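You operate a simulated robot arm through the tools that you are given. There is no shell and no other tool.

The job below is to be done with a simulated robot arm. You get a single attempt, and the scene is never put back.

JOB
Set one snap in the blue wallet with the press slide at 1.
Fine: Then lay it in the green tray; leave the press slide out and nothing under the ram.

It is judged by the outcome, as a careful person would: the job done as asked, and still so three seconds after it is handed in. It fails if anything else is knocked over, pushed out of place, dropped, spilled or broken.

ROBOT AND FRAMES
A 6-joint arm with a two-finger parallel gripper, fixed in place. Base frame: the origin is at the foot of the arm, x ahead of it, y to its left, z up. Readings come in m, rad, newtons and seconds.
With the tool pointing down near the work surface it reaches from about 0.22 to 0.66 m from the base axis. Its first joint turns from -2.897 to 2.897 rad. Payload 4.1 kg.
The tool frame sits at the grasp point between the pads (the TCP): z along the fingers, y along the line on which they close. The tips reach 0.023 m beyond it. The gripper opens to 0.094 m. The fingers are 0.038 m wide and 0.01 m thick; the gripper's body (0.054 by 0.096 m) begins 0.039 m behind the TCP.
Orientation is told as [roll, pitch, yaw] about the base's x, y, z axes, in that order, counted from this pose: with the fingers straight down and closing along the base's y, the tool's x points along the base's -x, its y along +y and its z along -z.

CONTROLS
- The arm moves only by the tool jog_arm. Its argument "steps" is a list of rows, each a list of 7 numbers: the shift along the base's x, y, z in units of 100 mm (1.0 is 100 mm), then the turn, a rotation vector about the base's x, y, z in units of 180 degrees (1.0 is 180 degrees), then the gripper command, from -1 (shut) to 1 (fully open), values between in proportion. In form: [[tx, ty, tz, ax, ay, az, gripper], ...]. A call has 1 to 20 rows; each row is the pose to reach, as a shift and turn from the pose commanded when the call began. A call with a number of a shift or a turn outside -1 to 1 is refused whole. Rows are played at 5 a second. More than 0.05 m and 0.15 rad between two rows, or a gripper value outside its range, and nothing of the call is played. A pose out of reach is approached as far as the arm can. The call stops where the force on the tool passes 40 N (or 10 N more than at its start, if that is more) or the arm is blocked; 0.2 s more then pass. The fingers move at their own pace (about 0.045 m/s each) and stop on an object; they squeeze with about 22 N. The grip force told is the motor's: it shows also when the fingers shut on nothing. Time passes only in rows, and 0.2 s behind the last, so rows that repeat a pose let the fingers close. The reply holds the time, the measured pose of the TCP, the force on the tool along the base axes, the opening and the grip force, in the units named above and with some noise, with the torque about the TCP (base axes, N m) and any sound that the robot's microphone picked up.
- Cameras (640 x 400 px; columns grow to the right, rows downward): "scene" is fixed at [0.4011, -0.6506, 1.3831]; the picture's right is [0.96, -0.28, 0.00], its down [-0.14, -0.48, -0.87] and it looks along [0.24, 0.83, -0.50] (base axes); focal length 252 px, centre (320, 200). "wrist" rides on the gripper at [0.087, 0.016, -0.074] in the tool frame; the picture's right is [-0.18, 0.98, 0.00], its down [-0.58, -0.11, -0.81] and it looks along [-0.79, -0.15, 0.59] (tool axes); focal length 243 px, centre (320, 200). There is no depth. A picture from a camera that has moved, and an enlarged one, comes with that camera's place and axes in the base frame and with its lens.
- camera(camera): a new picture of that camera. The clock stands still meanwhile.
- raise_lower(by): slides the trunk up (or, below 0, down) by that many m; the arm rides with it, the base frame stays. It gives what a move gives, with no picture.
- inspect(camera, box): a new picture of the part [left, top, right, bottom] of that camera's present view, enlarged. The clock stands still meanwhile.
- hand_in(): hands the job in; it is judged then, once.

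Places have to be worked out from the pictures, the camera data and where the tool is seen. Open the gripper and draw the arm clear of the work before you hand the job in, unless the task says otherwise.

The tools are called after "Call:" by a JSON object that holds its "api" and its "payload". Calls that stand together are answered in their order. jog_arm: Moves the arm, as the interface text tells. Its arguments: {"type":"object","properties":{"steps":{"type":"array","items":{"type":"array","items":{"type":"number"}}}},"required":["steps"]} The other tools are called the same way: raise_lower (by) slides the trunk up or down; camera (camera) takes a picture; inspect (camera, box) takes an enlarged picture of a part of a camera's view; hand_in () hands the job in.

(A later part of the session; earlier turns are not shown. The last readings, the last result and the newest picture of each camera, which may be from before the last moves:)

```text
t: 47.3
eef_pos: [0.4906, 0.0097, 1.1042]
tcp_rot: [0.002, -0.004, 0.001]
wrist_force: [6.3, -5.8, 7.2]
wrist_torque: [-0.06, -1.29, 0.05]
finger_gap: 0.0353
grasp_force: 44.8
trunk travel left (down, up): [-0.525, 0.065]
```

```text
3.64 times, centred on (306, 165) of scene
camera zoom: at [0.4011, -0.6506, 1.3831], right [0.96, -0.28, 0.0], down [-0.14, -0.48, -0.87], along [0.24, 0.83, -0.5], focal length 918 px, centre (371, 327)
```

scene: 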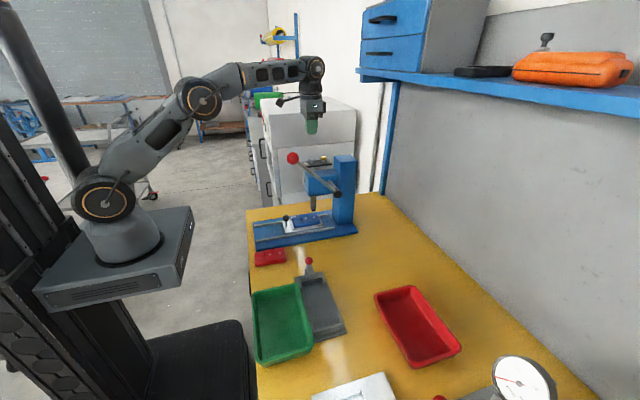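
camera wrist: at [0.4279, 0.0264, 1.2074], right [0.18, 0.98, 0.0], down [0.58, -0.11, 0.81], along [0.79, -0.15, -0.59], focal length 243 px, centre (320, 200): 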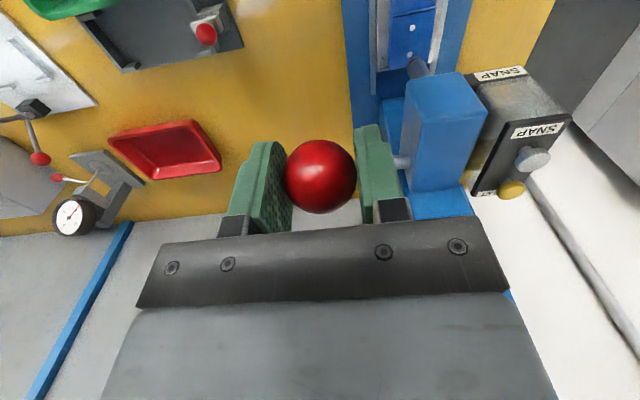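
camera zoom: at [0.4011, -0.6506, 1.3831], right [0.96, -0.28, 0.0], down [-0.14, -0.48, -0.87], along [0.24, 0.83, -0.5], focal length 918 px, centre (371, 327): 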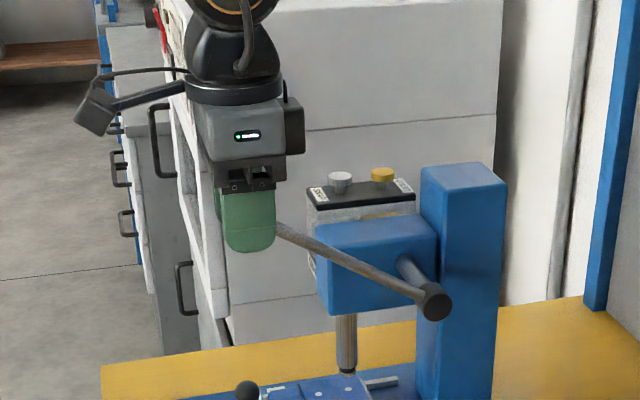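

Forces stay low (about 7 N) and the ram is coming down. I continue along the arc.

Call:
{"api": "jog_arm", "payload": {"steps": [[-0.05, 0, -0.086, 0, 0, 0, -1], [-0.095, 0, -0.174, 0, 0, 0, -1], [-0.136, 0, -0.265, 0, 0, 0, -1], [-0.172, 0, -0.357, 0, 0, 0, -1]]}}

Call:
{"api": "inspect", "payload": {"camera": "scene", "box": [250, 130, 362, 220]}}

Call:
{"api": "inspect", "payload": {"camera": "scene", "box": [280, 185, 344, 225]}}

```text
t: 48.3
eef_pos: [0.4717, 0.0098, 1.0655]
tcp_rot: [0.001, -0.003, -0.001]
wrist_force: [4.3, -7.1, 9.0]
wrist_torque: [0.0, -1.24, -0.02]
finger_gap: 0.0352
grasp_force: 45.6
trunk travel left (down, up): [-0.525, 0.065]
```

```text
4.44 times, centred on (306, 175) of scene
camera zoom: at [0.4011, -0.6506, 1.3831], right [0.96, -0.28, 0.0], down [-0.14, -0.48, -0.87], along [0.24, 0.83, -0.5], focal length 1122 px, centre (382, 311)
```

zoom: 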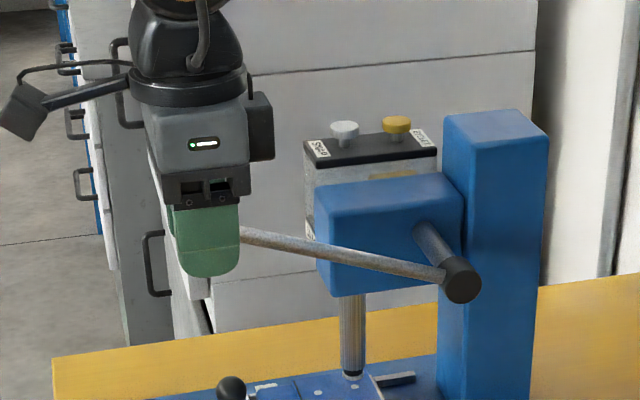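

```text
10.00 times, centred on (312, 205) of scene
camera zoom: at [0.4011, -0.6506, 1.3831], right [0.96, -0.28, 0.0], down [-0.14, -0.48, -0.87], along [0.24, 0.83, -0.5], focal length 2524 px, centre (400, 150)
```

zoom: 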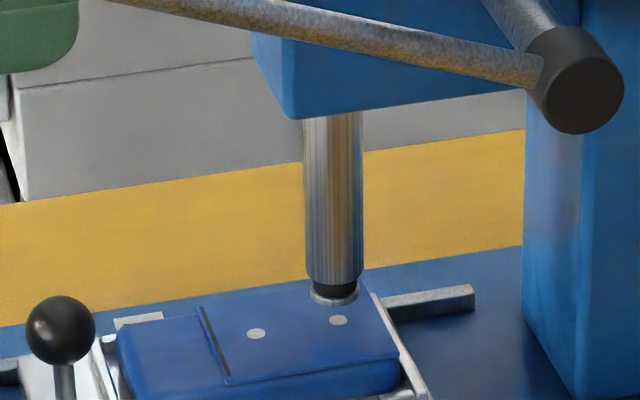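

The ram is about 20 px (roughly 8 mm) above the front dot and tracks right onto it. I carry on with the stroke.

Call:
{"api": "jog_arm", "payload": {"steps": [[-0.031, 0, -0.094, 0, 0, 0, -1], [-0.057, 0, -0.19, 0, 0, 0, -1], [-0.078, 0, -0.287, 0, 0, 0, -1], [-0.094, 0, -0.385, 0, 0, 0, -1]]}}

Call:
{"api": "inspect", "payload": {"camera": "scene", "box": [280, 185, 344, 225]}}

```text
t: 49.3
eef_pos: [0.4628, 0.01, 1.0264]
tcp_rot: [0.001, -0.002, 0.001]
wrist_force: [-4.8, -13.3, 11.0]
wrist_torque: [-0.09, -1.13, -0.07]
finger_gap: 0.0356
grasp_force: 45.1
trunk travel left (down, up): [-0.525, 0.065]
```

```text
10.00 times, centred on (312, 205) of scene
camera zoom: at [0.4011, -0.6506, 1.3831], right [0.96, -0.28, 0.0], down [-0.14, -0.48, -0.87], along [0.24, 0.83, -0.5], focal length 2524 px, centre (400, 150)
```

zoom: 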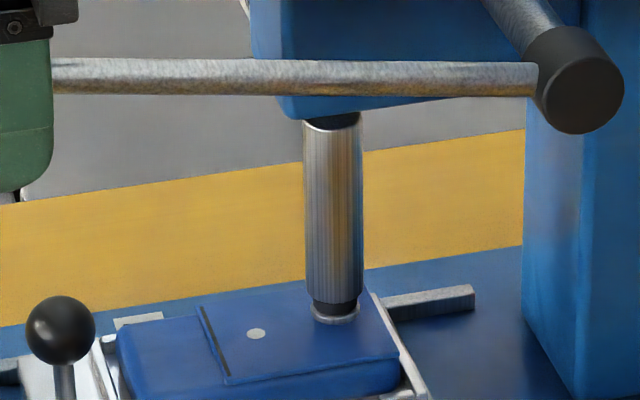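

The snap is nearly on the dot. A side force of 13 N has built up in y, so I shift 2 mm in -y as I continue the stroke.

Call:
{"api": "jog_arm", "payload": {"steps": [[-0.006, -0.01, -0.049, 0, 0, 0, -1], [-0.011, -0.02, -0.099, 0, 0, 0, -1], [-0.014, -0.02, -0.148, 0, 0, 0, -1], [-0.016, -0.02, -0.198, 0, 0, 0, -1]]}}

Call:
{"api": "inspect", "payload": {"camera": "scene", "box": [280, 185, 344, 225]}}

```text
t: 50.3
eef_pos: [0.4618, 0.0096, 1.0086]
tcp_rot: [0.003, -0.004, 0.003]
wrist_force: [-5.0, 3.3, 11.2]
wrist_torque: [0.12, -1.19, 0.06]
finger_gap: 0.0354
grasp_force: 44.8
trunk travel left (down, up): [-0.525, 0.065]
```

```text
10.00 times, centred on (312, 205) of scene
camera zoom: at [0.4011, -0.6506, 1.3831], right [0.96, -0.28, 0.0], down [-0.14, -0.48, -0.87], along [0.24, 0.83, -0.5], focal length 2524 px, centre (400, 150)
```

zoom: 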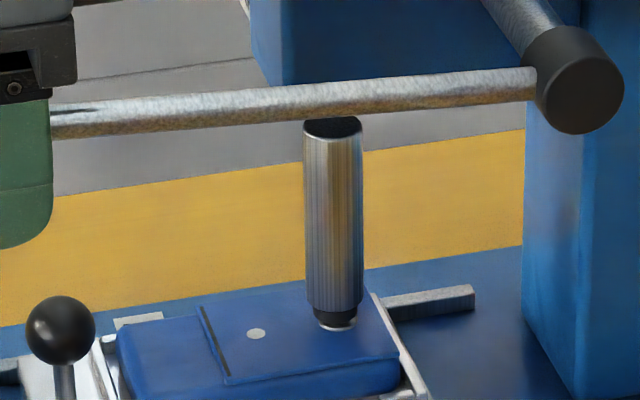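

The snap is right at the dot's surface now. I keep pressing in fine steps, waiting for the set.

Call:
{"api": "jog_arm", "payload": {"steps": [[0, 0, -0.033, 0, 0, 0, -1], [0, 0, -0.066, 0, 0, 0, -1], [0, 0, -0.099, 0, 0, 0, -1], [0.002, 0, -0.132, 0, 0, 0, -1]]}}

Call:
{"api": "inspect", "payload": {"camera": "scene", "box": [280, 185, 344, 225]}}

```text
t: 51.3
eef_pos: [0.4612, 0.0098, 0.9963]
tcp_rot: [0.0, -0.011, 0.001]
wrist_force: [-2.1, 5.7, 38.9]
wrist_torque: [-0.05, 0.04, 0.01]
finger_gap: 0.0353
grasp_force: 45.2
trunk travel left (down, up): [-0.525, 0.065]
```

```text
10.00 times, centred on (312, 205) of scene
camera zoom: at [0.4011, -0.6506, 1.3831], right [0.96, -0.28, 0.0], down [-0.14, -0.48, -0.87], along [0.24, 0.83, -0.5], focal length 2524 px, centre (400, 150)
```

zoom: 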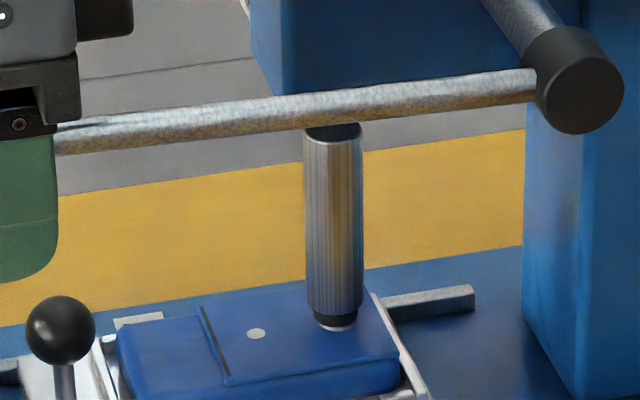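

The ram has met the wallet and the force rose to 39 N with no set sound yet, and the ball slid a little in the pads. I press a bit further.

Call:
{"api": "jog_arm", "payload": {"steps": [[0.0, 0, -0.02, 0, 0, 0, -1], [0.0, 0, -0.04, 0, 0, 0, -1], [0.001, 0, -0.06, 0, 0, 0, -1]]}}

Call:
{"api": "inspect", "payload": {"camera": "scene", "box": [250, 150, 346, 220]}}

Call:
{"api": "camera", "payload": {"camera": "wrist"}}

```text
t: 52.1
eef_pos: [0.462, 0.0103, 0.9914]
tcp_rot: [-0.001, -0.007, -0.001]
wrist_force: [0.1, 6.6, 35.5]
wrist_torque: [-0.02, -0.09, 0.01]
finger_gap: 0.0355
grasp_force: 45.2
trunk travel left (down, up): [-0.525, 0.065]
```

```text
5.71 times, centred on (298, 185) of scene
camera zoom: at [0.4011, -0.6506, 1.3831], right [0.96, -0.28, 0.0], down [-0.14, -0.48, -0.87], along [0.24, 0.83, -0.5], focal length 1442 px, centre (446, 286)
```

zoom: 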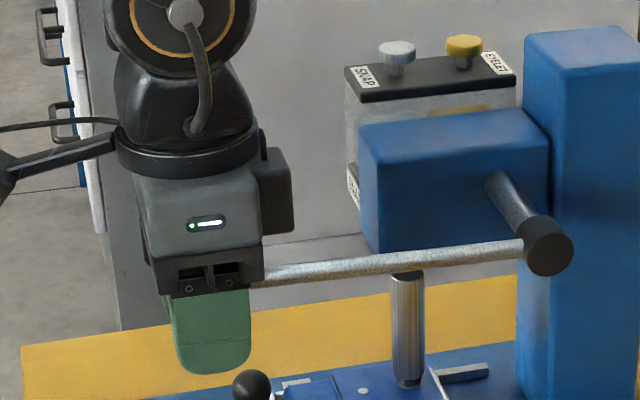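

```text
taken
camera wrist: at [0.3744, 0.0264, 1.0636], right [0.18, 0.98, 0.0], down [0.58, -0.11, 0.81], along [0.8, -0.15, -0.59], focal length 243 px, centre (320, 200)
```

wrist: 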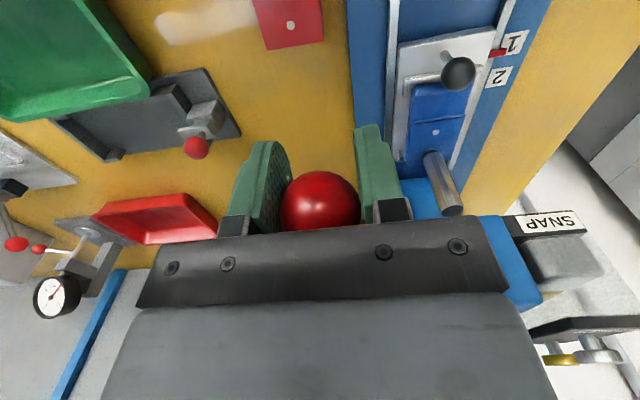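

The ball has slid about 11 mm up between the pads while the lever holds at about 35 N, so the set needs more force. I lower until the gripper's palm rests on the ball and pushes it directly.

Call:
{"api": "jog_arm", "payload": {"steps": [[0, 0, -0.03, 0, 0, 0, -1], [0, 0, -0.06, 0, 0, 0, -1], [0, 0, -0.09, 0, 0, 0, -1], [0, 0, -0.11, 0, 0, 0, -1]]}}

Call:
{"api": "inspect", "payload": {"camera": "scene", "box": [250, 150, 346, 220]}}

Call:
{"api": "camera", "payload": {"camera": "wrist"}}

```text
t: 52.9
eef_pos: [0.4617, 0.0109, 0.9847]
tcp_rot: [0.001, -0.008, 0.0]
wrist_force: [-11.1, 6.0, 23.3]
wrist_torque: [-0.13, 0.88, 0.04]
finger_gap: 0.0352
grasp_force: 45.2
trunk travel left (down, up): [-0.525, 0.065]
stopped in row 3: the force on the tool passed its limit at 50 N (the readings are from after the stop); the commanded pose is now the measured one
```

```text
5.71 times, centred on (298, 185) of scene
camera zoom: at [0.4011, -0.6506, 1.3831], right [0.96, -0.28, 0.0], down [-0.14, -0.48, -0.87], along [0.24, 0.83, -0.5], focal length 1442 px, centre (446, 286)
```

zoom: 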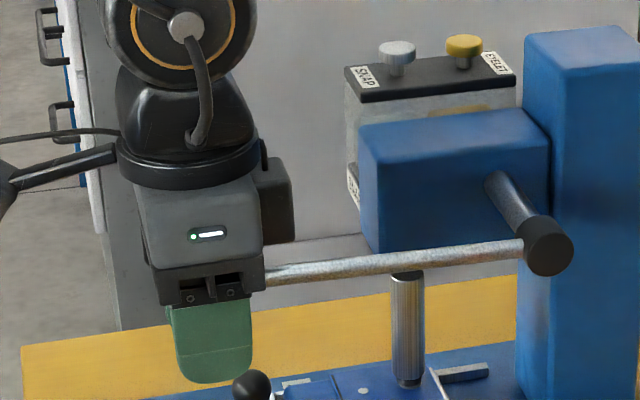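

```text
taken
camera wrist: at [0.3745, 0.0263, 1.0577], right [0.18, 0.98, 0.0], down [0.57, -0.11, 0.81], along [0.8, -0.15, -0.58], focal length 243 px, centre (320, 200)
```

wrist: 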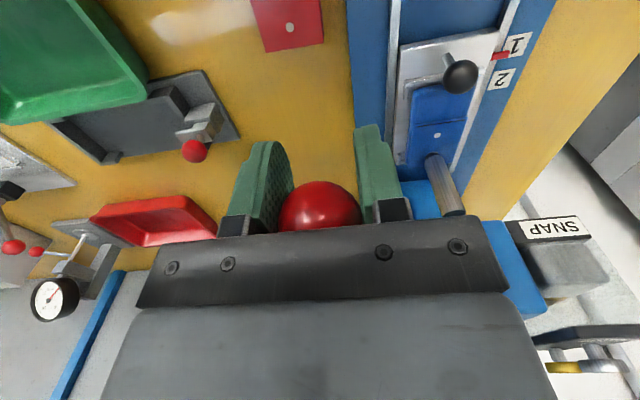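

The call stopped at 50 N with the lever not moving further. I look closely at the ram, snap and wallet.

Call:
{"api": "inspect", "payload": {"camera": "scene", "box": [284, 198, 332, 228]}}

Call:
{"api": "inspect", "payload": {"camera": "wrist", "box": [390, 20, 550, 220]}}

```text
13.33 times, centred on (308, 213) of scene
camera zoom: at [0.4011, -0.6506, 1.3831], right [0.96, -0.28, 0.0], down [-0.14, -0.48, -0.87], along [0.24, 0.83, -0.5], focal length 3365 px, centre (480, 27)
```

zoom: 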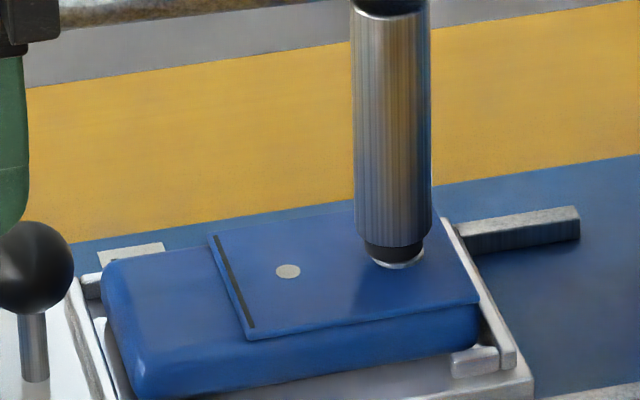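

```text
2.00 times, centred on (470, 120) of wrist
camera zoom: at [0.3745, 0.0263, 1.0577], right [0.18, 0.98, 0.0], down [0.57, -0.11, 0.81], along [0.8, -0.15, -0.58], focal length 485 px, centre (20, 360)
```

zoom: 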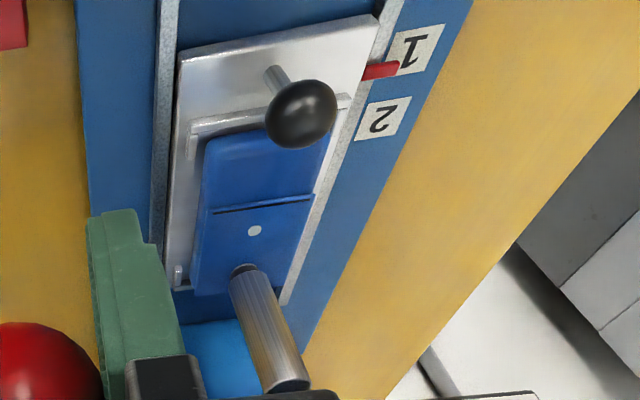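

The slide pointer is at 1 and the ram is fully down on the wallet. To see whether the snap took, I raise the lever part-way along its arc and look.

Call:
{"api": "jog_arm", "payload": {"steps": [[0.0, 0, 0.05, 0, 0, 0, -1], [0.002, 0, 0.1, 0, 0, 0, -1], [0.003, 0, 0.198, 0, 0, 0, -1], [0.014, 0, 0.295, 0, 0, 0, -1], [0.028, 0, 0.395, 0, 0, 0, -1]]}}

Call:
{"api": "inspect", "payload": {"camera": "scene", "box": [284, 198, 332, 228]}}

Call:
{"api": "inspect", "payload": {"camera": "scene", "box": [250, 140, 346, 210]}}

```text
t: 54.1
eef_pos: [0.4673, 0.0108, 1.0229]
tcp_rot: [0.0, -0.008, 0.001]
wrist_force: [3.0, 6.6, -2.7]
wrist_torque: [-0.17, 1.18, -0.05]
finger_gap: 0.0351
grasp_force: 45.1
trunk travel left (down, up): [-0.525, 0.065]
```

```text
13.33 times, centred on (308, 213) of scene
camera zoom: at [0.4011, -0.6506, 1.3831], right [0.96, -0.28, 0.0], down [-0.14, -0.48, -0.87], along [0.24, 0.83, -0.5], focal length 3365 px, centre (480, 27)
```

zoom: 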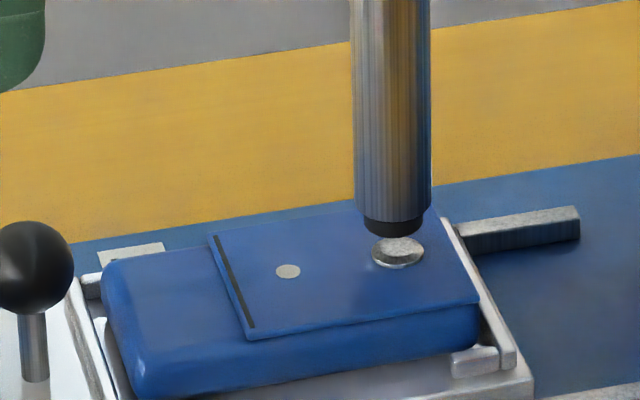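

```text
5.71 times, centred on (298, 175) of scene
camera zoom: at [0.4011, -0.6506, 1.3831], right [0.96, -0.28, 0.0], down [-0.14, -0.48, -0.87], along [0.24, 0.83, -0.5], focal length 1442 px, centre (446, 343)
```

zoom: 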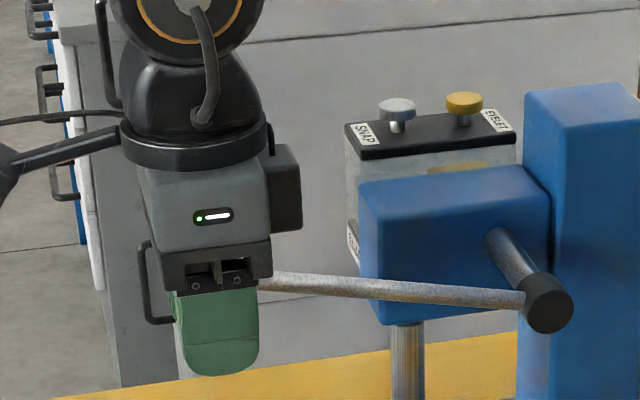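

The snap is set in the wallet at the front dot and the ram came away clean. I swing the lever back up to its original position.

Call:
{"api": "jog_arm", "payload": {"steps": [[0.022, 0, 0.09, 0, 0, 0, -1], [0.045, 0, 0.176, 0, 0, 0, -1], [0.1, 0, 0.332, 0, 0, 0, -1], [0.168, 0, 0.483, 0, 0, 0, -1], [0.25, 0, 0.626, 0, 0, 0, -1], [0.344, 0, 0.763, 0, 0, 0, -1], [0.4, 0, 0.83, 0, 0, 0, -1]]}}

Call:
{"api": "inspect", "payload": {"camera": "scene", "box": [250, 110, 362, 190]}}

Call:
{"api": "camera", "payload": {"camera": "wrist"}}

```text
t: 55.7
eef_pos: [0.5062, 0.0096, 1.1029]
tcp_rot: [0.0, -0.004, 0.001]
wrist_force: [1.9, 6.9, -7.9]
wrist_torque: [-0.15, 1.32, 0.03]
finger_gap: 0.0351
grasp_force: 45.2
trunk travel left (down, up): [-0.525, 0.065]
```

```text
5.00 times, centred on (306, 150) of scene
camera zoom: at [0.4011, -0.6506, 1.3831], right [0.96, -0.28, 0.0], down [-0.14, -0.48, -0.87], along [0.24, 0.83, -0.5], focal length 1262 px, centre (390, 450)
```

zoom: 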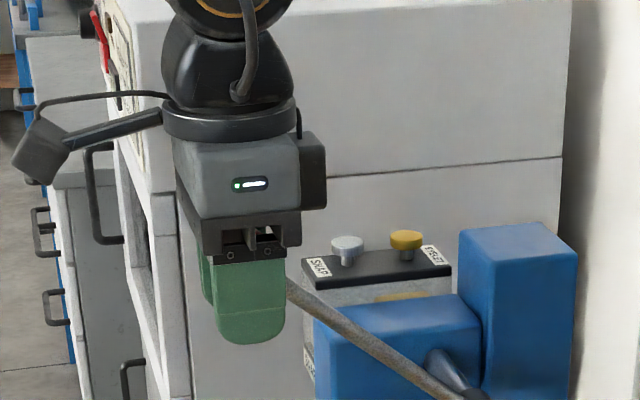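

```text
taken
camera wrist: at [0.4188, 0.0264, 1.1771], right [0.18, 0.98, 0.0], down [0.58, -0.11, 0.81], along [0.8, -0.15, -0.59], focal length 243 px, centre (320, 200)
```

wrist: 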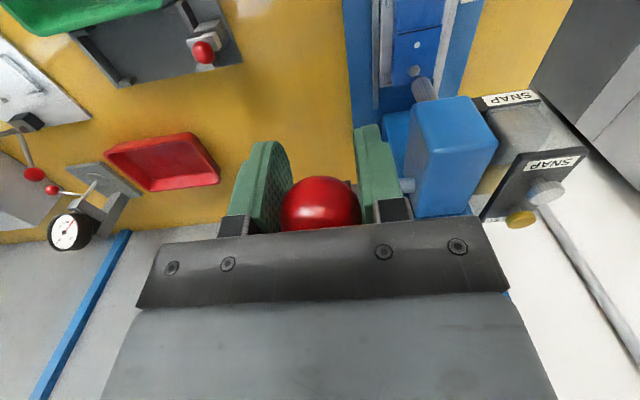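

The ball is at about z 1.115, and it started at 1.131. I move the last bit up and then release.

Call:
{"api": "jog_arm", "payload": {"steps": [[0.05, 0, 0.075, 0, 0, 0, -1], [0.1, 0, 0.15, 0, 0, 0, -1], [0.1, 0, 0.15, 0, 0, 0, -1]]}}

Call:
{"api": "camera", "payload": {"camera": "wrist"}}

Call:
{"api": "inspect", "payload": {"camera": "scene", "box": [250, 110, 362, 190]}}

```text
t: 56.5
eef_pos: [0.5153, 0.0105, 1.1167]
tcp_rot: [0.0, 0.007, 0.001]
wrist_force: [-2.6, 1.7, -14.7]
wrist_torque: [0.0, -1.26, -0.04]
finger_gap: 0.0352
grasp_force: 44.8
trunk travel left (down, up): [-0.525, 0.065]
stopped in row 3: the force on the tool passed its limit at 41 N (the readings are from after the stop); the commanded pose is now the measured one
```

```text
taken
camera wrist: at [0.4282, 0.0264, 1.1904], right [0.18, 0.98, 0.0], down [0.59, -0.11, 0.8], along [0.79, -0.15, -0.6], focal length 243 px, centre (320, 200)
```

wrist: 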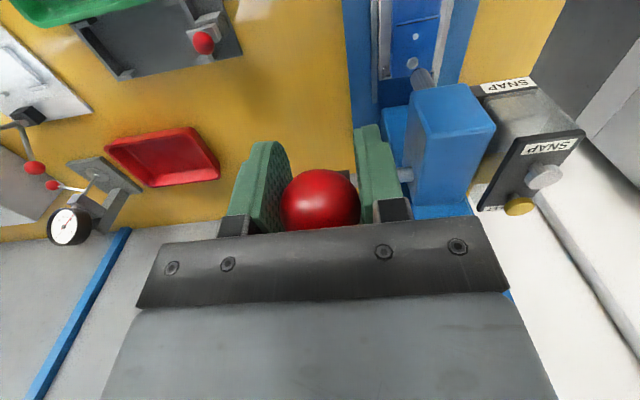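

```text
5.00 times, centred on (306, 150) of scene
camera zoom: at [0.4011, -0.6506, 1.3831], right [0.96, -0.28, 0.0], down [-0.14, -0.48, -0.87], along [0.24, 0.83, -0.5], focal length 1262 px, centre (390, 450)
```

zoom: 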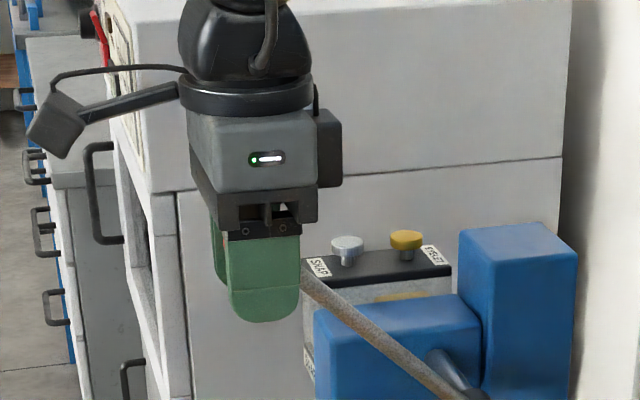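

The lever has met its upper stop. I open the fingers and rise clear of the ball.

Call:
{"api": "jog_arm", "payload": {"steps": [[0, 0, 0, 0, 0, 0, -0.3], [0, 0, 0, 0, 0, 0, 0.2], [0, 0, 0, 0, 0, 0, 0.4], [0, 0, 0, 0, 0, 0, 0.4]]}}

Call:
{"api": "jog_arm", "payload": {"steps": [[0, 0, 0.3, 0, 0, 0, 0.4], [0, 0, 0.65, 0, 0, 0, 0.4], [0, 0, 1.0, 0, 0, 0, 0.4], [0, 0, 1.0, 0, 0, 0, 0.4]]}}

Call:
{"api": "inspect", "payload": {"camera": "scene", "box": [250, 110, 362, 190]}}

Call:
{"api": "inspect", "payload": {"camera": "scene", "box": [270, 185, 350, 235]}}

Call:
{"api": "camera", "payload": {"camera": "wrist"}}

```text
t: 57.5
eef_pos: [0.5155, 0.01, 1.1175]
tcp_rot: [0.0, 0.003, 0.0]
wrist_force: [0.1, -0.1, 0.1]
wrist_torque: [0.04, 0.01, -0.03]
finger_gap: 0.0657
grasp_force: 0.0
trunk travel left (down, up): [-0.525, 0.065]
```

```text
t: 58.5
eef_pos: [0.5162, 0.0103, 1.219]
tcp_rot: [0.0, 0.004, -0.001]
wrist_force: [0.1, 0.0, 1.0]
wrist_torque: [0.0, -0.01, 0.02]
finger_gap: 0.0661
grasp_force: 0.1
trunk travel left (down, up): [-0.525, 0.065]
```

```text
5.00 times, centred on (306, 150) of scene
camera zoom: at [0.4011, -0.6506, 1.3831], right [0.96, -0.28, 0.0], down [-0.14, -0.48, -0.87], along [0.24, 0.83, -0.5], focal length 1262 px, centre (390, 450)
```

zoom: 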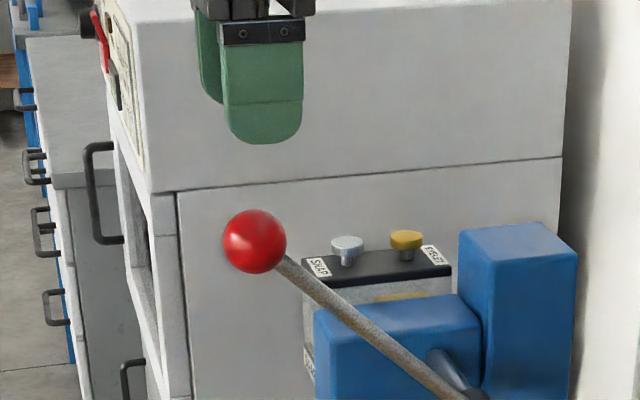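

```text
8.00 times, centred on (310, 210) of scene
camera zoom: at [0.4011, -0.6506, 1.3831], right [0.96, -0.28, 0.0], down [-0.14, -0.48, -0.87], along [0.24, 0.83, -0.5], focal length 2019 px, centre (400, 120)
```

zoom: 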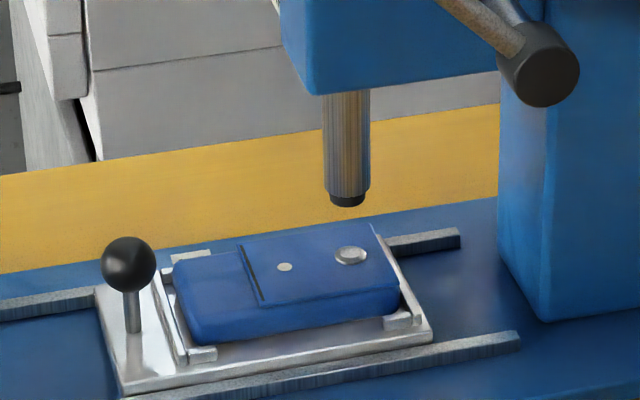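

```text
taken
camera wrist: at [0.43, 0.0271, 1.2935], right [0.18, 0.98, 0.0], down [0.58, -0.11, 0.8], along [0.79, -0.15, -0.6], focal length 243 px, centre (320, 200)
```

wrist: 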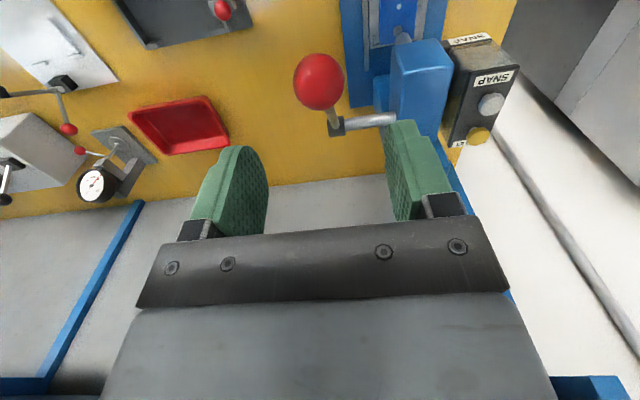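

The lever is back up, the snap sits on the front dot, and the ram tip is empty. Now I return to the slide knob, now near (0.499, 0.120), going over at height and then straight down.

Call:
{"api": "jog_arm", "payload": {"steps": [[-0.06, 0.3, 0, 0, 0, 0, 0.4], [-0.12, 0.65, 0, 0, 0, 0, 0.4], [-0.23, 1.0, 0, 0, 0, 0, 0.4], [-0.23, 1.0, -0.1, 0, 0, 0, 0.4]]}}

Call:
{"api": "jog_arm", "payload": {"steps": [[0, 0.09, -0.3, 0, 0, 0, 0.4], [0, 0.09, -0.65, 0, 0, 0, 0.4], [0, 0.09, -1.0, 0, 0, 0, 0.4]]}}

Call:
{"api": "jog_arm", "payload": {"steps": [[0, 0, -0.3, 0, 0, 0, 0.4], [0, 0, -0.65, 0, 0, 0, 0.4], [0, 0, -0.9, 0, 0, 0, 0.4], [0, 0, -0.9, 0, 0, 0, 0.4]]}}

Call:
{"api": "camera", "payload": {"camera": "wrist"}}

Call:
{"api": "inspect", "payload": {"camera": "scene", "box": [240, 150, 352, 230]}}

```text
t: 59.5
eef_pos: [0.4911, 0.1124, 1.2082]
tcp_rot: [0.0, 0.004, 0.001]
wrist_force: [-0.3, -0.2, -0.4]
wrist_torque: [0.02, -0.01, 0.02]
finger_gap: 0.0657
grasp_force: 0.2
trunk travel left (down, up): [-0.525, 0.065]
```

```text
t: 60.3
eef_pos: [0.4886, 0.122, 1.1059]
tcp_rot: [-0.002, 0.003, 0.001]
wrist_force: [-0.3, 0.2, 0.0]
wrist_torque: [-0.01, 0.0, 0.02]
finger_gap: 0.0659
grasp_force: 0.1
trunk travel left (down, up): [-0.525, 0.065]
```

```text
t: 61.3
eef_pos: [0.4892, 0.1184, 1.0178]
tcp_rot: [0.0, 0.003, -0.001]
wrist_force: [0.0, -0.2, 0.7]
wrist_torque: [0.0, 0.0, 0.04]
finger_gap: 0.0658
grasp_force: 0.1
trunk travel left (down, up): [-0.525, 0.065]
```

```text
taken
camera wrist: at [0.4032, 0.1358, 1.0923], right [0.18, 0.98, 0.0], down [0.58, -0.11, 0.8], along [0.79, -0.15, -0.59], focal length 243 px, centre (320, 200)
```

wrist: 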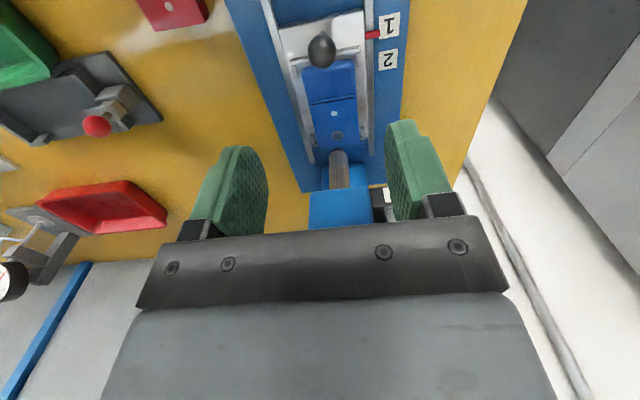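

```text
5.00 times, centred on (296, 190) of scene
camera zoom: at [0.4011, -0.6506, 1.3831], right [0.96, -0.28, 0.0], down [-0.14, -0.48, -0.87], along [0.24, 0.83, -0.5], focal length 1262 px, centre (440, 250)
```

zoom: 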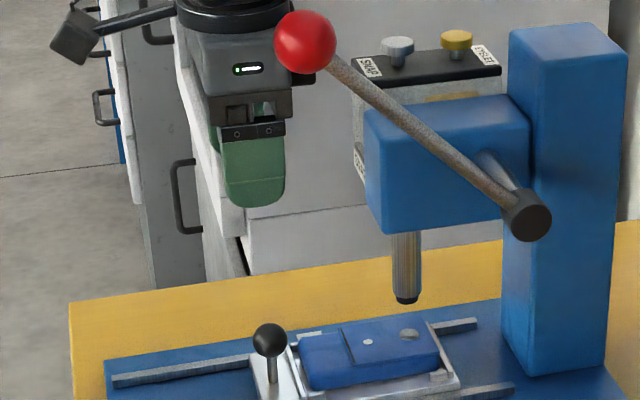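

The knob is at x ≈ 0.495, in line between the fingers. I descend to z 0.868 and close on it.

Call:
{"api": "jog_arm", "payload": {"steps": [[0, 0, -0.35, 0, 0, 0, 0.4], [0, 0, -0.7, 0, 0, 0, 0.4], [0, 0, -1.0, 0, 0, 0, 0.4]]}}

Call:
{"api": "jog_arm", "payload": {"steps": [[0, 0, -0.25, 0, 0, 0, 0.4], [0, 0, -0.5, 0, 0, 0, 0.4], [0, 0, -0.5, 0, 0, 0, 0.0], [0, 0, -0.5, 0, 0, 0, -0.5], [0, 0, -0.5, 0, 0, 0, -1], [0, 0, -0.5, 0, 0, 0, -1]]}}

Call:
{"api": "inspect", "payload": {"camera": "scene", "box": [240, 170, 352, 250]}}

Call:
{"api": "camera", "payload": {"camera": "wrist"}}

```text
t: 62.1
eef_pos: [0.4901, 0.1187, 0.9189]
tcp_rot: [0.003, 0.002, 0.0]
wrist_force: [0.4, -0.5, -0.3]
wrist_torque: [0.02, 0.02, 0.0]
finger_gap: 0.0657
grasp_force: 0.1
trunk travel left (down, up): [-0.525, 0.065]
```

```text
t: 63.5
eef_pos: [0.4912, 0.1204, 0.8683]
tcp_rot: [-0.001, 0.004, 0.0]
wrist_force: [-0.8, 16.3, -3.7]
wrist_torque: [0.23, -0.24, 0.25]
finger_gap: 0.0256
grasp_force: 45.0
trunk travel left (down, up): [-0.525, 0.065]
```

```text
5.00 times, centred on (296, 210) of scene
camera zoom: at [0.4011, -0.6506, 1.3831], right [0.96, -0.28, 0.0], down [-0.14, -0.48, -0.87], along [0.24, 0.83, -0.5], focal length 1262 px, centre (440, 150)
```

zoom: 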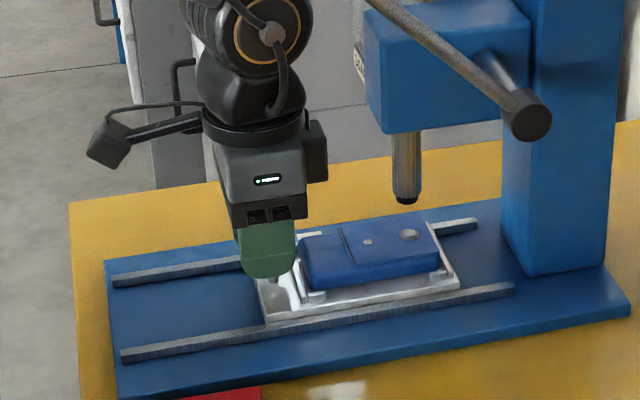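

```text
taken
camera wrist: at [0.4048, 0.1362, 0.9419], right [0.18, 0.98, 0.0], down [0.58, -0.11, 0.8], along [0.79, -0.15, -0.59], focal length 243 px, centre (320, 200)
```

wrist: 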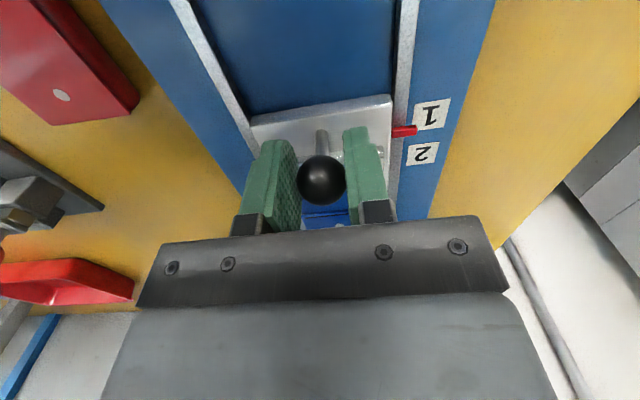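

The knob is held. I draw the slide back out slowly, easing 1.5 mm in +y to relieve the side force.

Call:
{"api": "jog_arm", "payload": {"steps": [[-0.05, 0.015, 0, 0, 0, 0, -1], [-0.15, 0.015, 0, 0, 0, 0, -1], [-0.27, 0.015, 0, 0, 0, 0, -1], [-0.4, 0.015, 0, 0, 0, 0, -1], [-0.53, 0.015, 0, 0, 0, 0, -1], [-0.66, 0.015, 0, 0, 0, 0, -1], [-0.79, 0.015, 0, 0, 0, 0, -1], [-0.91, 0.015, 0, 0, 0, 0, -1], [-1.0, 0.015, 0, 0, 0, 0, -1], [-1.0, 0.015, 0, 0, 0, 0, -1]]}}

Call:
{"api": "camera", "payload": {"camera": "wrist"}}

Call:
{"api": "inspect", "payload": {"camera": "scene", "box": [240, 190, 352, 250]}}

```text
t: 65.7
eef_pos: [0.3903, 0.1201, 0.8683]
tcp_rot: [0.001, 0.004, 0.0]
wrist_force: [-3.6, -3.7, -0.6]
wrist_torque: [0.02, -1.29, 0.07]
finger_gap: 0.0256
grasp_force: 45.0
trunk travel left (down, up): [-0.525, 0.065]
```

```text
taken
camera wrist: at [0.3035, 0.1364, 0.942], right [0.18, 0.98, 0.0], down [0.58, -0.11, 0.8], along [0.79, -0.15, -0.59], focal length 243 px, centre (320, 200)
```

wrist: 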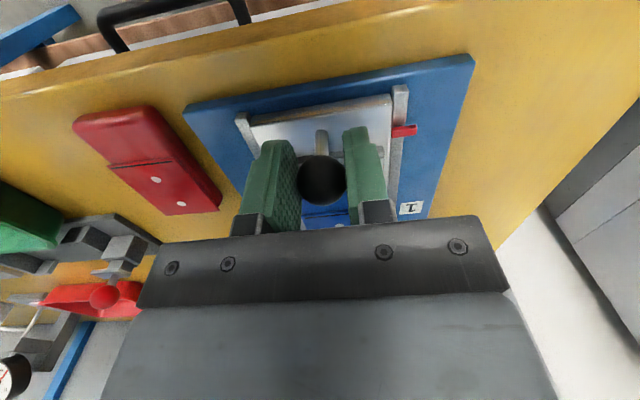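

```text
5.71 times, centred on (296, 220) of scene
camera zoom: at [0.4011, -0.6506, 1.3831], right [0.96, -0.28, 0.0], down [-0.14, -0.48, -0.87], along [0.24, 0.83, -0.5], focal length 1442 px, centre (457, 86)
```

zoom: 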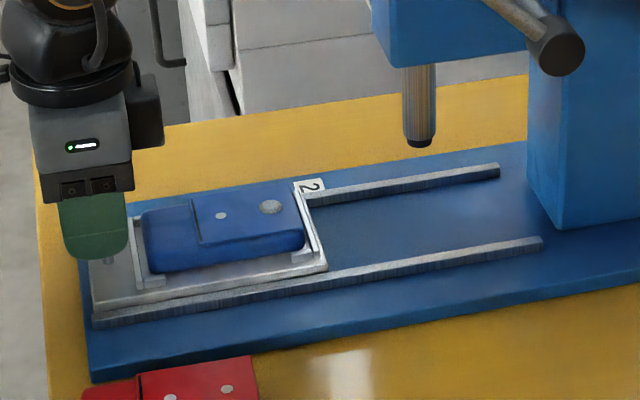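

The slide is back to within about a millimetre of where it started. I pull gently 3 mm more to make sure it is against its out stop.

Call:
{"api": "jog_arm", "payload": {"steps": [[-0.015, 0, 0, 0, 0, 0, -1], [-0.03, 0, 0, 0, 0, 0, -1], [-0.03, 0, 0, 0, 0, 0, -1]]}}

Call:
{"api": "inspect", "payload": {"camera": "scene", "box": [250, 206, 306, 248]}}

Call:
{"api": "inspect", "payload": {"camera": "wrist", "box": [350, 70, 450, 132]}}

```text
t: 66.5
eef_pos: [0.3884, 0.1203, 0.8672]
tcp_rot: [0.002, 0.005, -0.001]
wrist_force: [1.4, -5.1, 8.5]
wrist_torque: [-0.06, 0.51, 0.01]
finger_gap: 0.0259
grasp_force: 45.0
trunk travel left (down, up): [-0.525, 0.065]
```

```text
9.52 times, centred on (278, 227) of scene
camera zoom: at [0.4011, -0.6506, 1.3831], right [0.96, -0.28, 0.0], down [-0.14, -0.48, -0.87], along [0.24, 0.83, -0.5], focal length 2404 px, centre (720, -57)
```

zoom: 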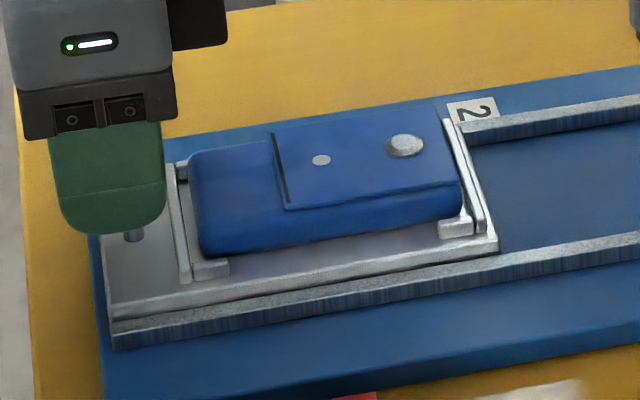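

```text
6.40 times, centred on (400, 101) of wrist
camera zoom: at [0.3017, 0.1364, 0.942], right [0.18, 0.98, 0.0], down [0.58, -0.11, 0.8], along [0.79, -0.15, -0.59], focal length 1553 px, centre (-192, 834)
```

zoom: 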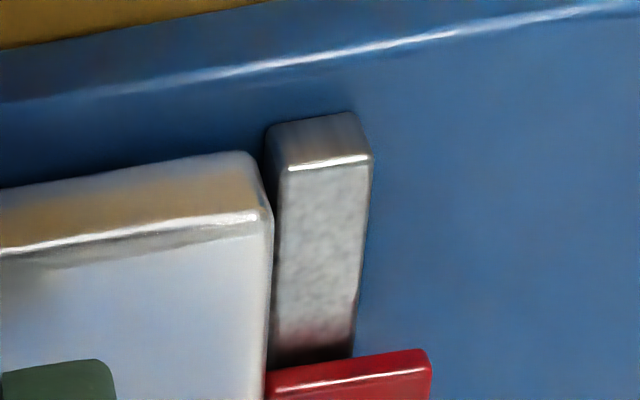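

The slide matches its original out position exactly. I let go of the knob, rise, and go over the wallet to pick it up.

Call:
{"api": "jog_arm", "payload": {"steps": [[0, 0, 0, 0, 0, 0, -0.4], [0, 0, 0, 0, 0, 0, 0.1], [0, 0, 0, 0, 0, 0, 0.4], [0, 0, 0, 0, 0, 0, 0.4]]}}

Call:
{"api": "jog_arm", "payload": {"steps": [[0, 0, 0.3, 0, 0, 0, 0.6], [0, 0, 0.6, 0, 0, 0, 0.6], [0.3, 0, 0.8, 0, -0.0013, 0, 0.6], [0.6, 0, 0.8, 0, -0.0013, 0, 0.6], [0.78, 0, 0.8, 0, -0.0013, 0, 0.6], [0.78, 0, 0.8, 0, -0.0013, 0, 0.6]]}}

Call:
{"api": "camera", "payload": {"camera": "wrist"}}

Call:
{"api": "inspect", "payload": {"camera": "wrist", "box": [200, 0, 440, 150]}}

Call:
{"api": "inspect", "payload": {"camera": "scene", "box": [250, 190, 306, 245]}}

```text
t: 67.5
eef_pos: [0.3883, 0.1204, 0.8671]
tcp_rot: [0.0, 0.004, 0.0]
wrist_force: [-0.1, 0.4, -0.2]
wrist_torque: [0.03, -0.01, 0.02]
finger_gap: 0.0655
grasp_force: 0.1
trunk travel left (down, up): [-0.525, 0.065]
```

```text
t: 68.9
eef_pos: [0.467, 0.1189, 0.9478]
tcp_rot: [0.0, 0.0, 0.0]
wrist_force: [0.2, 0.0, -0.5]
wrist_torque: [0.0, 0.01, -0.03]
finger_gap: 0.0752
grasp_force: 0.1
trunk travel left (down, up): [-0.525, 0.065]
```

```text
taken
camera wrist: at [0.3812, 0.1361, 1.0213], right [0.18, 0.98, 0.0], down [0.58, -0.11, 0.81], along [0.79, -0.15, -0.59], focal length 243 px, centre (320, 200)
```

wrist: 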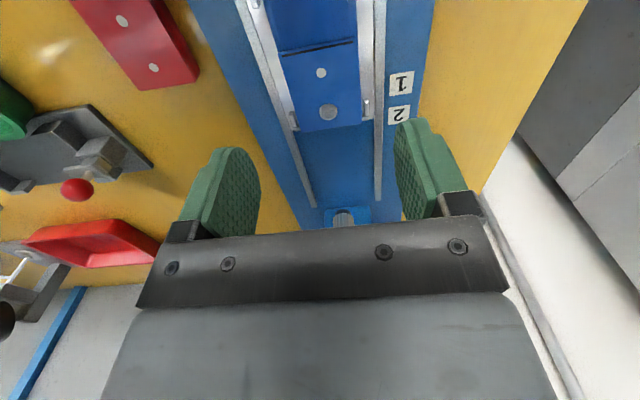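

```text
2.67 times, centred on (320, 75) of wrist
camera zoom: at [0.3812, 0.1361, 1.0213], right [0.18, 0.98, 0.0], down [0.58, -0.11, 0.81], along [0.79, -0.15, -0.59], focal length 647 px, centre (320, 533)
```

zoom: 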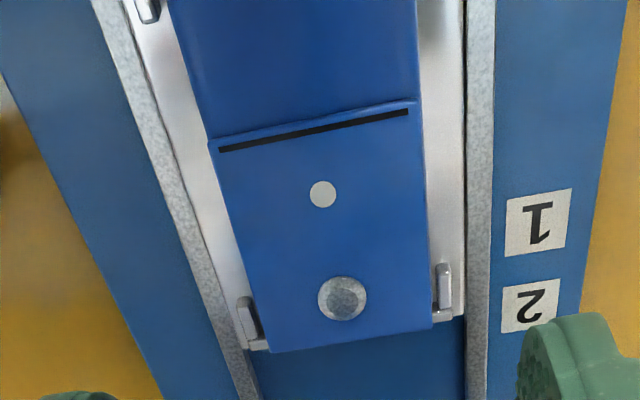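

```text
7.27 times, centred on (278, 218) of scene
camera zoom: at [0.4011, -0.6506, 1.3831], right [0.96, -0.28, 0.0], down [-0.14, -0.48, -0.87], along [0.24, 0.83, -0.5], focal length 1836 px, centre (626, 73)
```

zoom: 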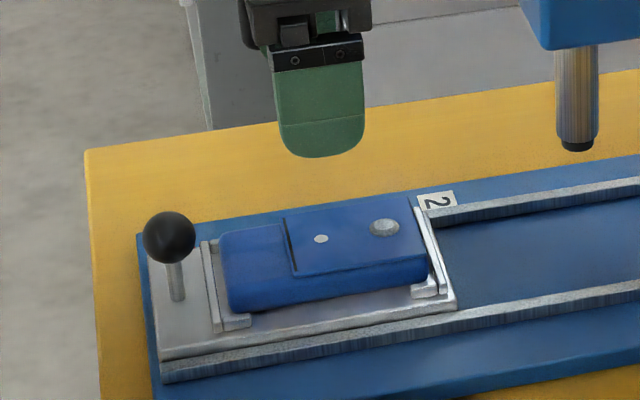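

The wallet lies straight with its silver snap on the front dot. I descend over its middle to z 0.857 and close.

Call:
{"api": "jog_arm", "payload": {"steps": [[-0.01, 0.01, -0.35, 0, 0, 0, 0.6], [-0.01, 0.01, -0.7, 0, 0, 0, 0.6], [-0.01, 0.01, -0.905, 0, 0, 0, 0.6], [-0.01, 0.01, -0.905, 0, 0, 0, 0.3], [-0.01, 0.01, -0.905, 0, 0, 0, 0.0], [-0.01, 0.01, -0.905, 0, 0, 0, -1], [-0.01, 0.01, -0.905, 0, 0, 0, -1], [-0.01, 0.01, -0.905, 0, 0, 0, -1]]}}

Call:
{"api": "inspect", "payload": {"camera": "scene", "box": [250, 200, 306, 242]}}

```text
t: 70.7
eef_pos: [0.4649, 0.119, 0.8571]
tcp_rot: [0.0, 0.0, 0.001]
wrist_force: [-0.2, -0.5, 0.5]
wrist_torque: [-0.02, -0.04, -0.05]
finger_gap: 0.055
grasp_force: 22.1
trunk travel left (down, up): [-0.525, 0.065]
```

```text
9.52 times, centred on (278, 221) of scene
camera zoom: at [0.4011, -0.6506, 1.3831], right [0.96, -0.28, 0.0], down [-0.14, -0.48, -0.87], along [0.24, 0.83, -0.5], focal length 2404 px, centre (720, 0)
```

zoom: 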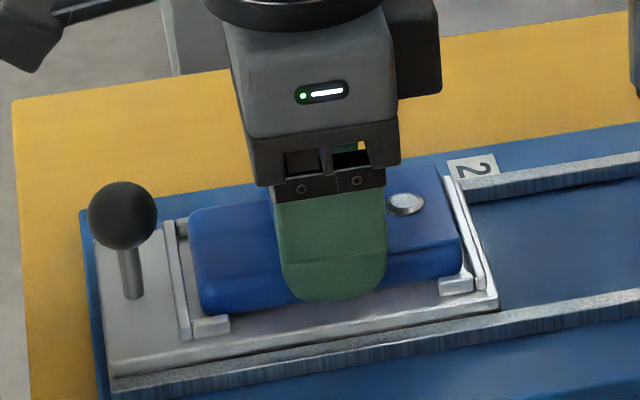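

The wallet is gripped (gap 55 mm). I lift it straight up out of the bed and take a close look at the green tray to plan the placement.

Call:
{"api": "jog_arm", "payload": {"steps": [[0, 0, 0.15, 0, 0, 0, -1], [0, 0, 0.4, 0, 0, 0, -1], [0, 0, 0.7, 0, 0, 0, -1], [0, 0, 1.0, 0, 0, 0, -1], [0, 0, 1.0, 0, 0, 0, -1]]}}

Call:
{"api": "inspect", "payload": {"camera": "scene", "box": [236, 270, 332, 370]}}

Call:
{"api": "inspect", "payload": {"camera": "scene", "box": [240, 180, 352, 250]}}

```text
t: 71.9
eef_pos: [0.4654, 0.1217, 0.9561]
tcp_rot: [0.0, -0.001, 0.0]
wrist_force: [-0.1, 0.4, -0.2]
wrist_torque: [-0.02, -0.03, 0.04]
finger_gap: 0.0551
grasp_force: 22.0
trunk travel left (down, up): [-0.525, 0.065]
```

```text
4.00 times, centred on (284, 320) of scene
camera zoom: at [0.4011, -0.6506, 1.3831], right [0.96, -0.28, 0.0], down [-0.14, -0.48, -0.87], along [0.24, 0.83, -0.5], focal length 1010 px, centre (464, -280)
```

zoom: 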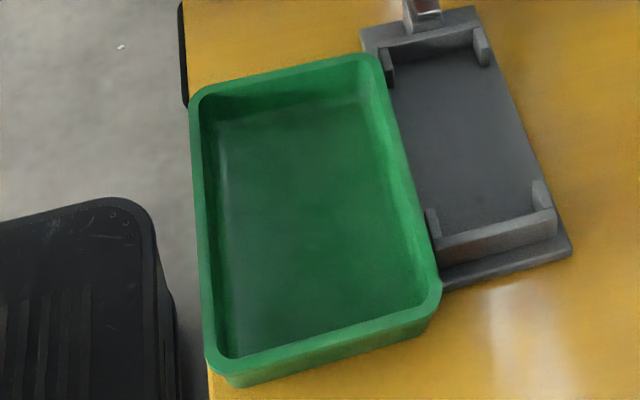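

```text
5.71 times, centred on (296, 215) of scene
camera zoom: at [0.4011, -0.6506, 1.3831], right [0.96, -0.28, 0.0], down [-0.14, -0.48, -0.87], along [0.24, 0.83, -0.5], focal length 1442 px, centre (457, 114)
```

zoom: 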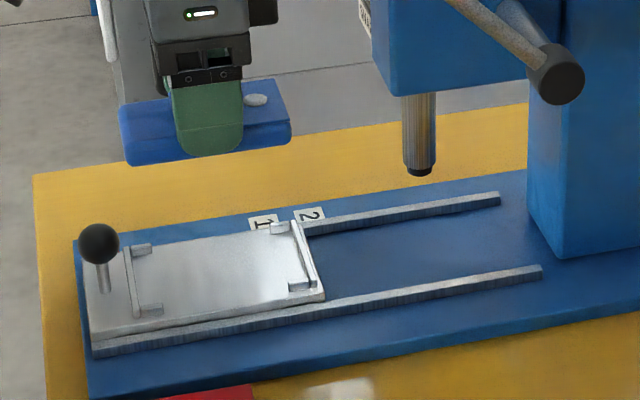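

The tray's floor is only about 90 mm wide in x but about 150 mm long in y, so the 100 mm wallet has to go in lengthwise along y. I carry it away from the press and turn it by -90° at a safe height.

Call:
{"api": "jog_arm", "payload": {"steps": [[-0.2, -0.2, 0.2, 0, 0, 0, -1], [-0.4, -0.4, 0.44, 0, 0, 0, -1], [-0.6, -0.65, 0.44, 0, 0, 0, -1], [-0.66, -1.0, 0.44, 0, 0, 0, -1], [-0.66, -1.0, 0.44, 0, 0, 0, -1]]}}

Call:
{"api": "jog_arm", "payload": {"steps": [[0, -0.08, 0, 0, 0, -0.0417, -1], [0, -0.17, 0, 0, 0, -0.0833, -1], [0, -0.25, 0, 0, 0, -0.125, -1], [0, -0.33, 0, 0, 0, -0.1667, -1], [0, -0.42, 0, 0, 0, -0.2083, -1], [0, -0.5, 0, 0, 0, -0.25, -1], [0, -0.58, 0, 0, 0, -0.2917, -1], [0, -0.67, 0, 0, 0, -0.3333, -1], [0, -0.75, 0, 0, 0, -0.375, -1], [0, -0.83, 0, 0, 0, -0.4167, -1], [0, -0.92, 0, 0, 0, -0.4583, -1], [0, -1.0, 0, 0, 0, -0.5, -1], [0, -1.0, 0, 0, 0, -0.5, -1]]}}

Call:
{"api": "camera", "payload": {"camera": "scene"}}

Call:
{"api": "camera", "payload": {"camera": "wrist"}}

```text
t: 73.1
eef_pos: [0.3963, 0.0221, 1.0012]
tcp_rot: [0.001, 0.0, 0.001]
wrist_force: [-0.2, -0.4, -0.4]
wrist_torque: [-0.02, 0.01, 0.01]
finger_gap: 0.0549
grasp_force: 21.7
trunk travel left (down, up): [-0.525, 0.065]
```

```text
t: 75.9
eef_pos: [0.3995, -0.0798, 1.0]
tcp_rot: [0.002, -0.002, -1.569]
wrist_force: [-0.4, 0.1, -0.5]
wrist_torque: [-0.03, 0.01, 0.0]
finger_gap: 0.0552
grasp_force: 21.9
trunk travel left (down, up): [-0.525, 0.065]
```

```text
taken
```

scene: 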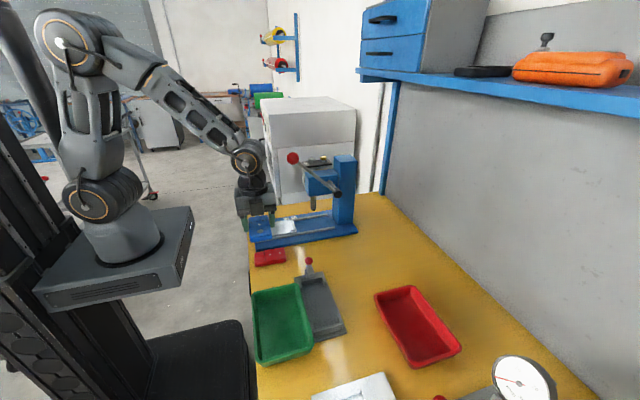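

```text
taken
camera wrist: at [0.4151, 0.0069, 1.0751], right [0.98, -0.18, 0.0], down [-0.11, -0.58, 0.81], along [-0.15, -0.79, -0.59], focal length 243 px, centre (320, 200)
```

wrist: 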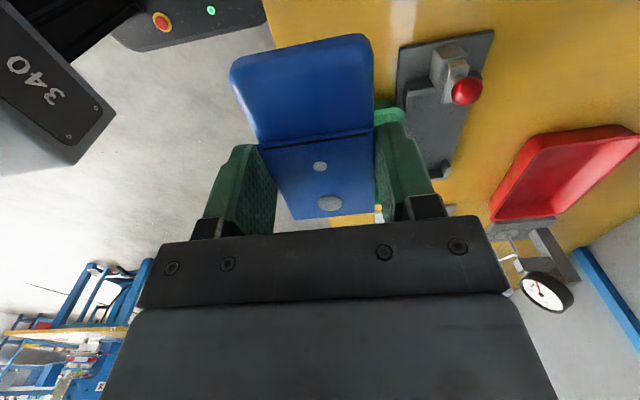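

The wallet now points along y. I move over the tray centre at about (0.4175, -0.255) and lower to z ≈ 0.92 for a check.

Call:
{"api": "jog_arm", "payload": {"steps": [[0.05, -0.3, 0, 0, 0, 0, -1], [0.1, -0.65, 0, 0, 0, 0, -1], [0.15, -1.0, 0, 0, 0, 0, -1]]}}

Call:
{"api": "jog_arm", "payload": {"steps": [[0.03, -0.3, -0.2, 0, 0, 0, -1], [0.034, -0.6, -0.4, 0, 0, 0, -1], [0.034, -0.76, -0.8, 0, 0, 0, -1], [0.034, -0.76, -0.8, 0, 0, 0, -1]]}}

Call:
{"api": "camera", "payload": {"camera": "wrist"}}

Call:
{"api": "inspect", "payload": {"camera": "scene", "box": [226, 250, 342, 370]}}

```text
t: 76.7
eef_pos: [0.4128, -0.1762, 1.0006]
tcp_rot: [0.002, 0.0, -1.57]
wrist_force: [0.6, 0.1, 0.1]
wrist_torque: [-0.01, -0.02, -0.03]
finger_gap: 0.0552
grasp_force: 21.9
trunk travel left (down, up): [-0.525, 0.065]
```

```text
t: 77.7
eef_pos: [0.4181, -0.2553, 0.9183]
tcp_rot: [0.001, -0.001, -1.569]
wrist_force: [0.3, -0.3, -1.4]
wrist_torque: [-0.04, 0.0, 0.0]
finger_gap: 0.0548
grasp_force: 22.3
trunk travel left (down, up): [-0.525, 0.065]
```

```text
taken
camera wrist: at [0.4351, -0.168, 0.9928], right [0.98, -0.18, 0.0], down [-0.11, -0.58, 0.81], along [-0.15, -0.79, -0.59], focal length 243 px, centre (320, 200)
```

wrist: 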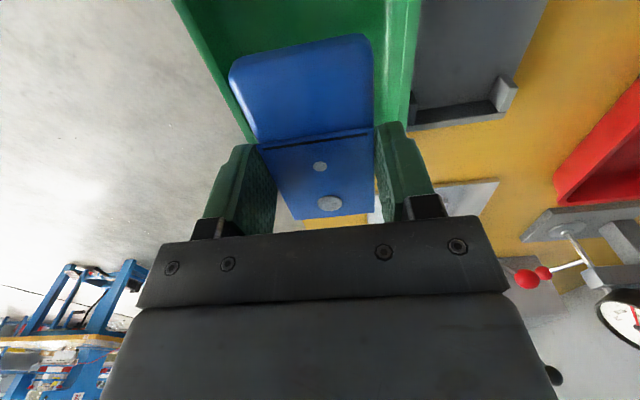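

```text
3.33 times, centred on (284, 310) of scene
camera zoom: at [0.4011, -0.6506, 1.3831], right [0.96, -0.28, 0.0], down [-0.14, -0.48, -0.87], along [0.24, 0.83, -0.5], focal length 841 px, centre (440, -167)
```

zoom: 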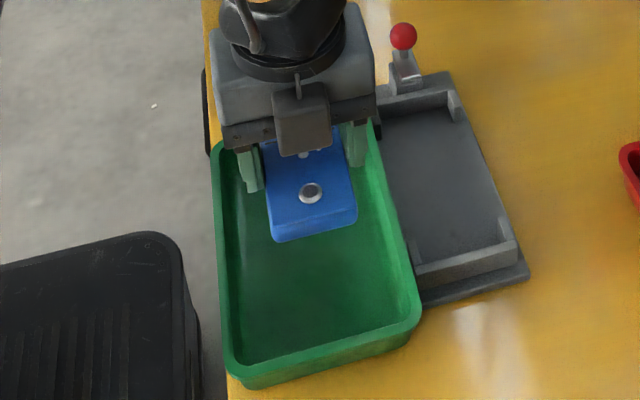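

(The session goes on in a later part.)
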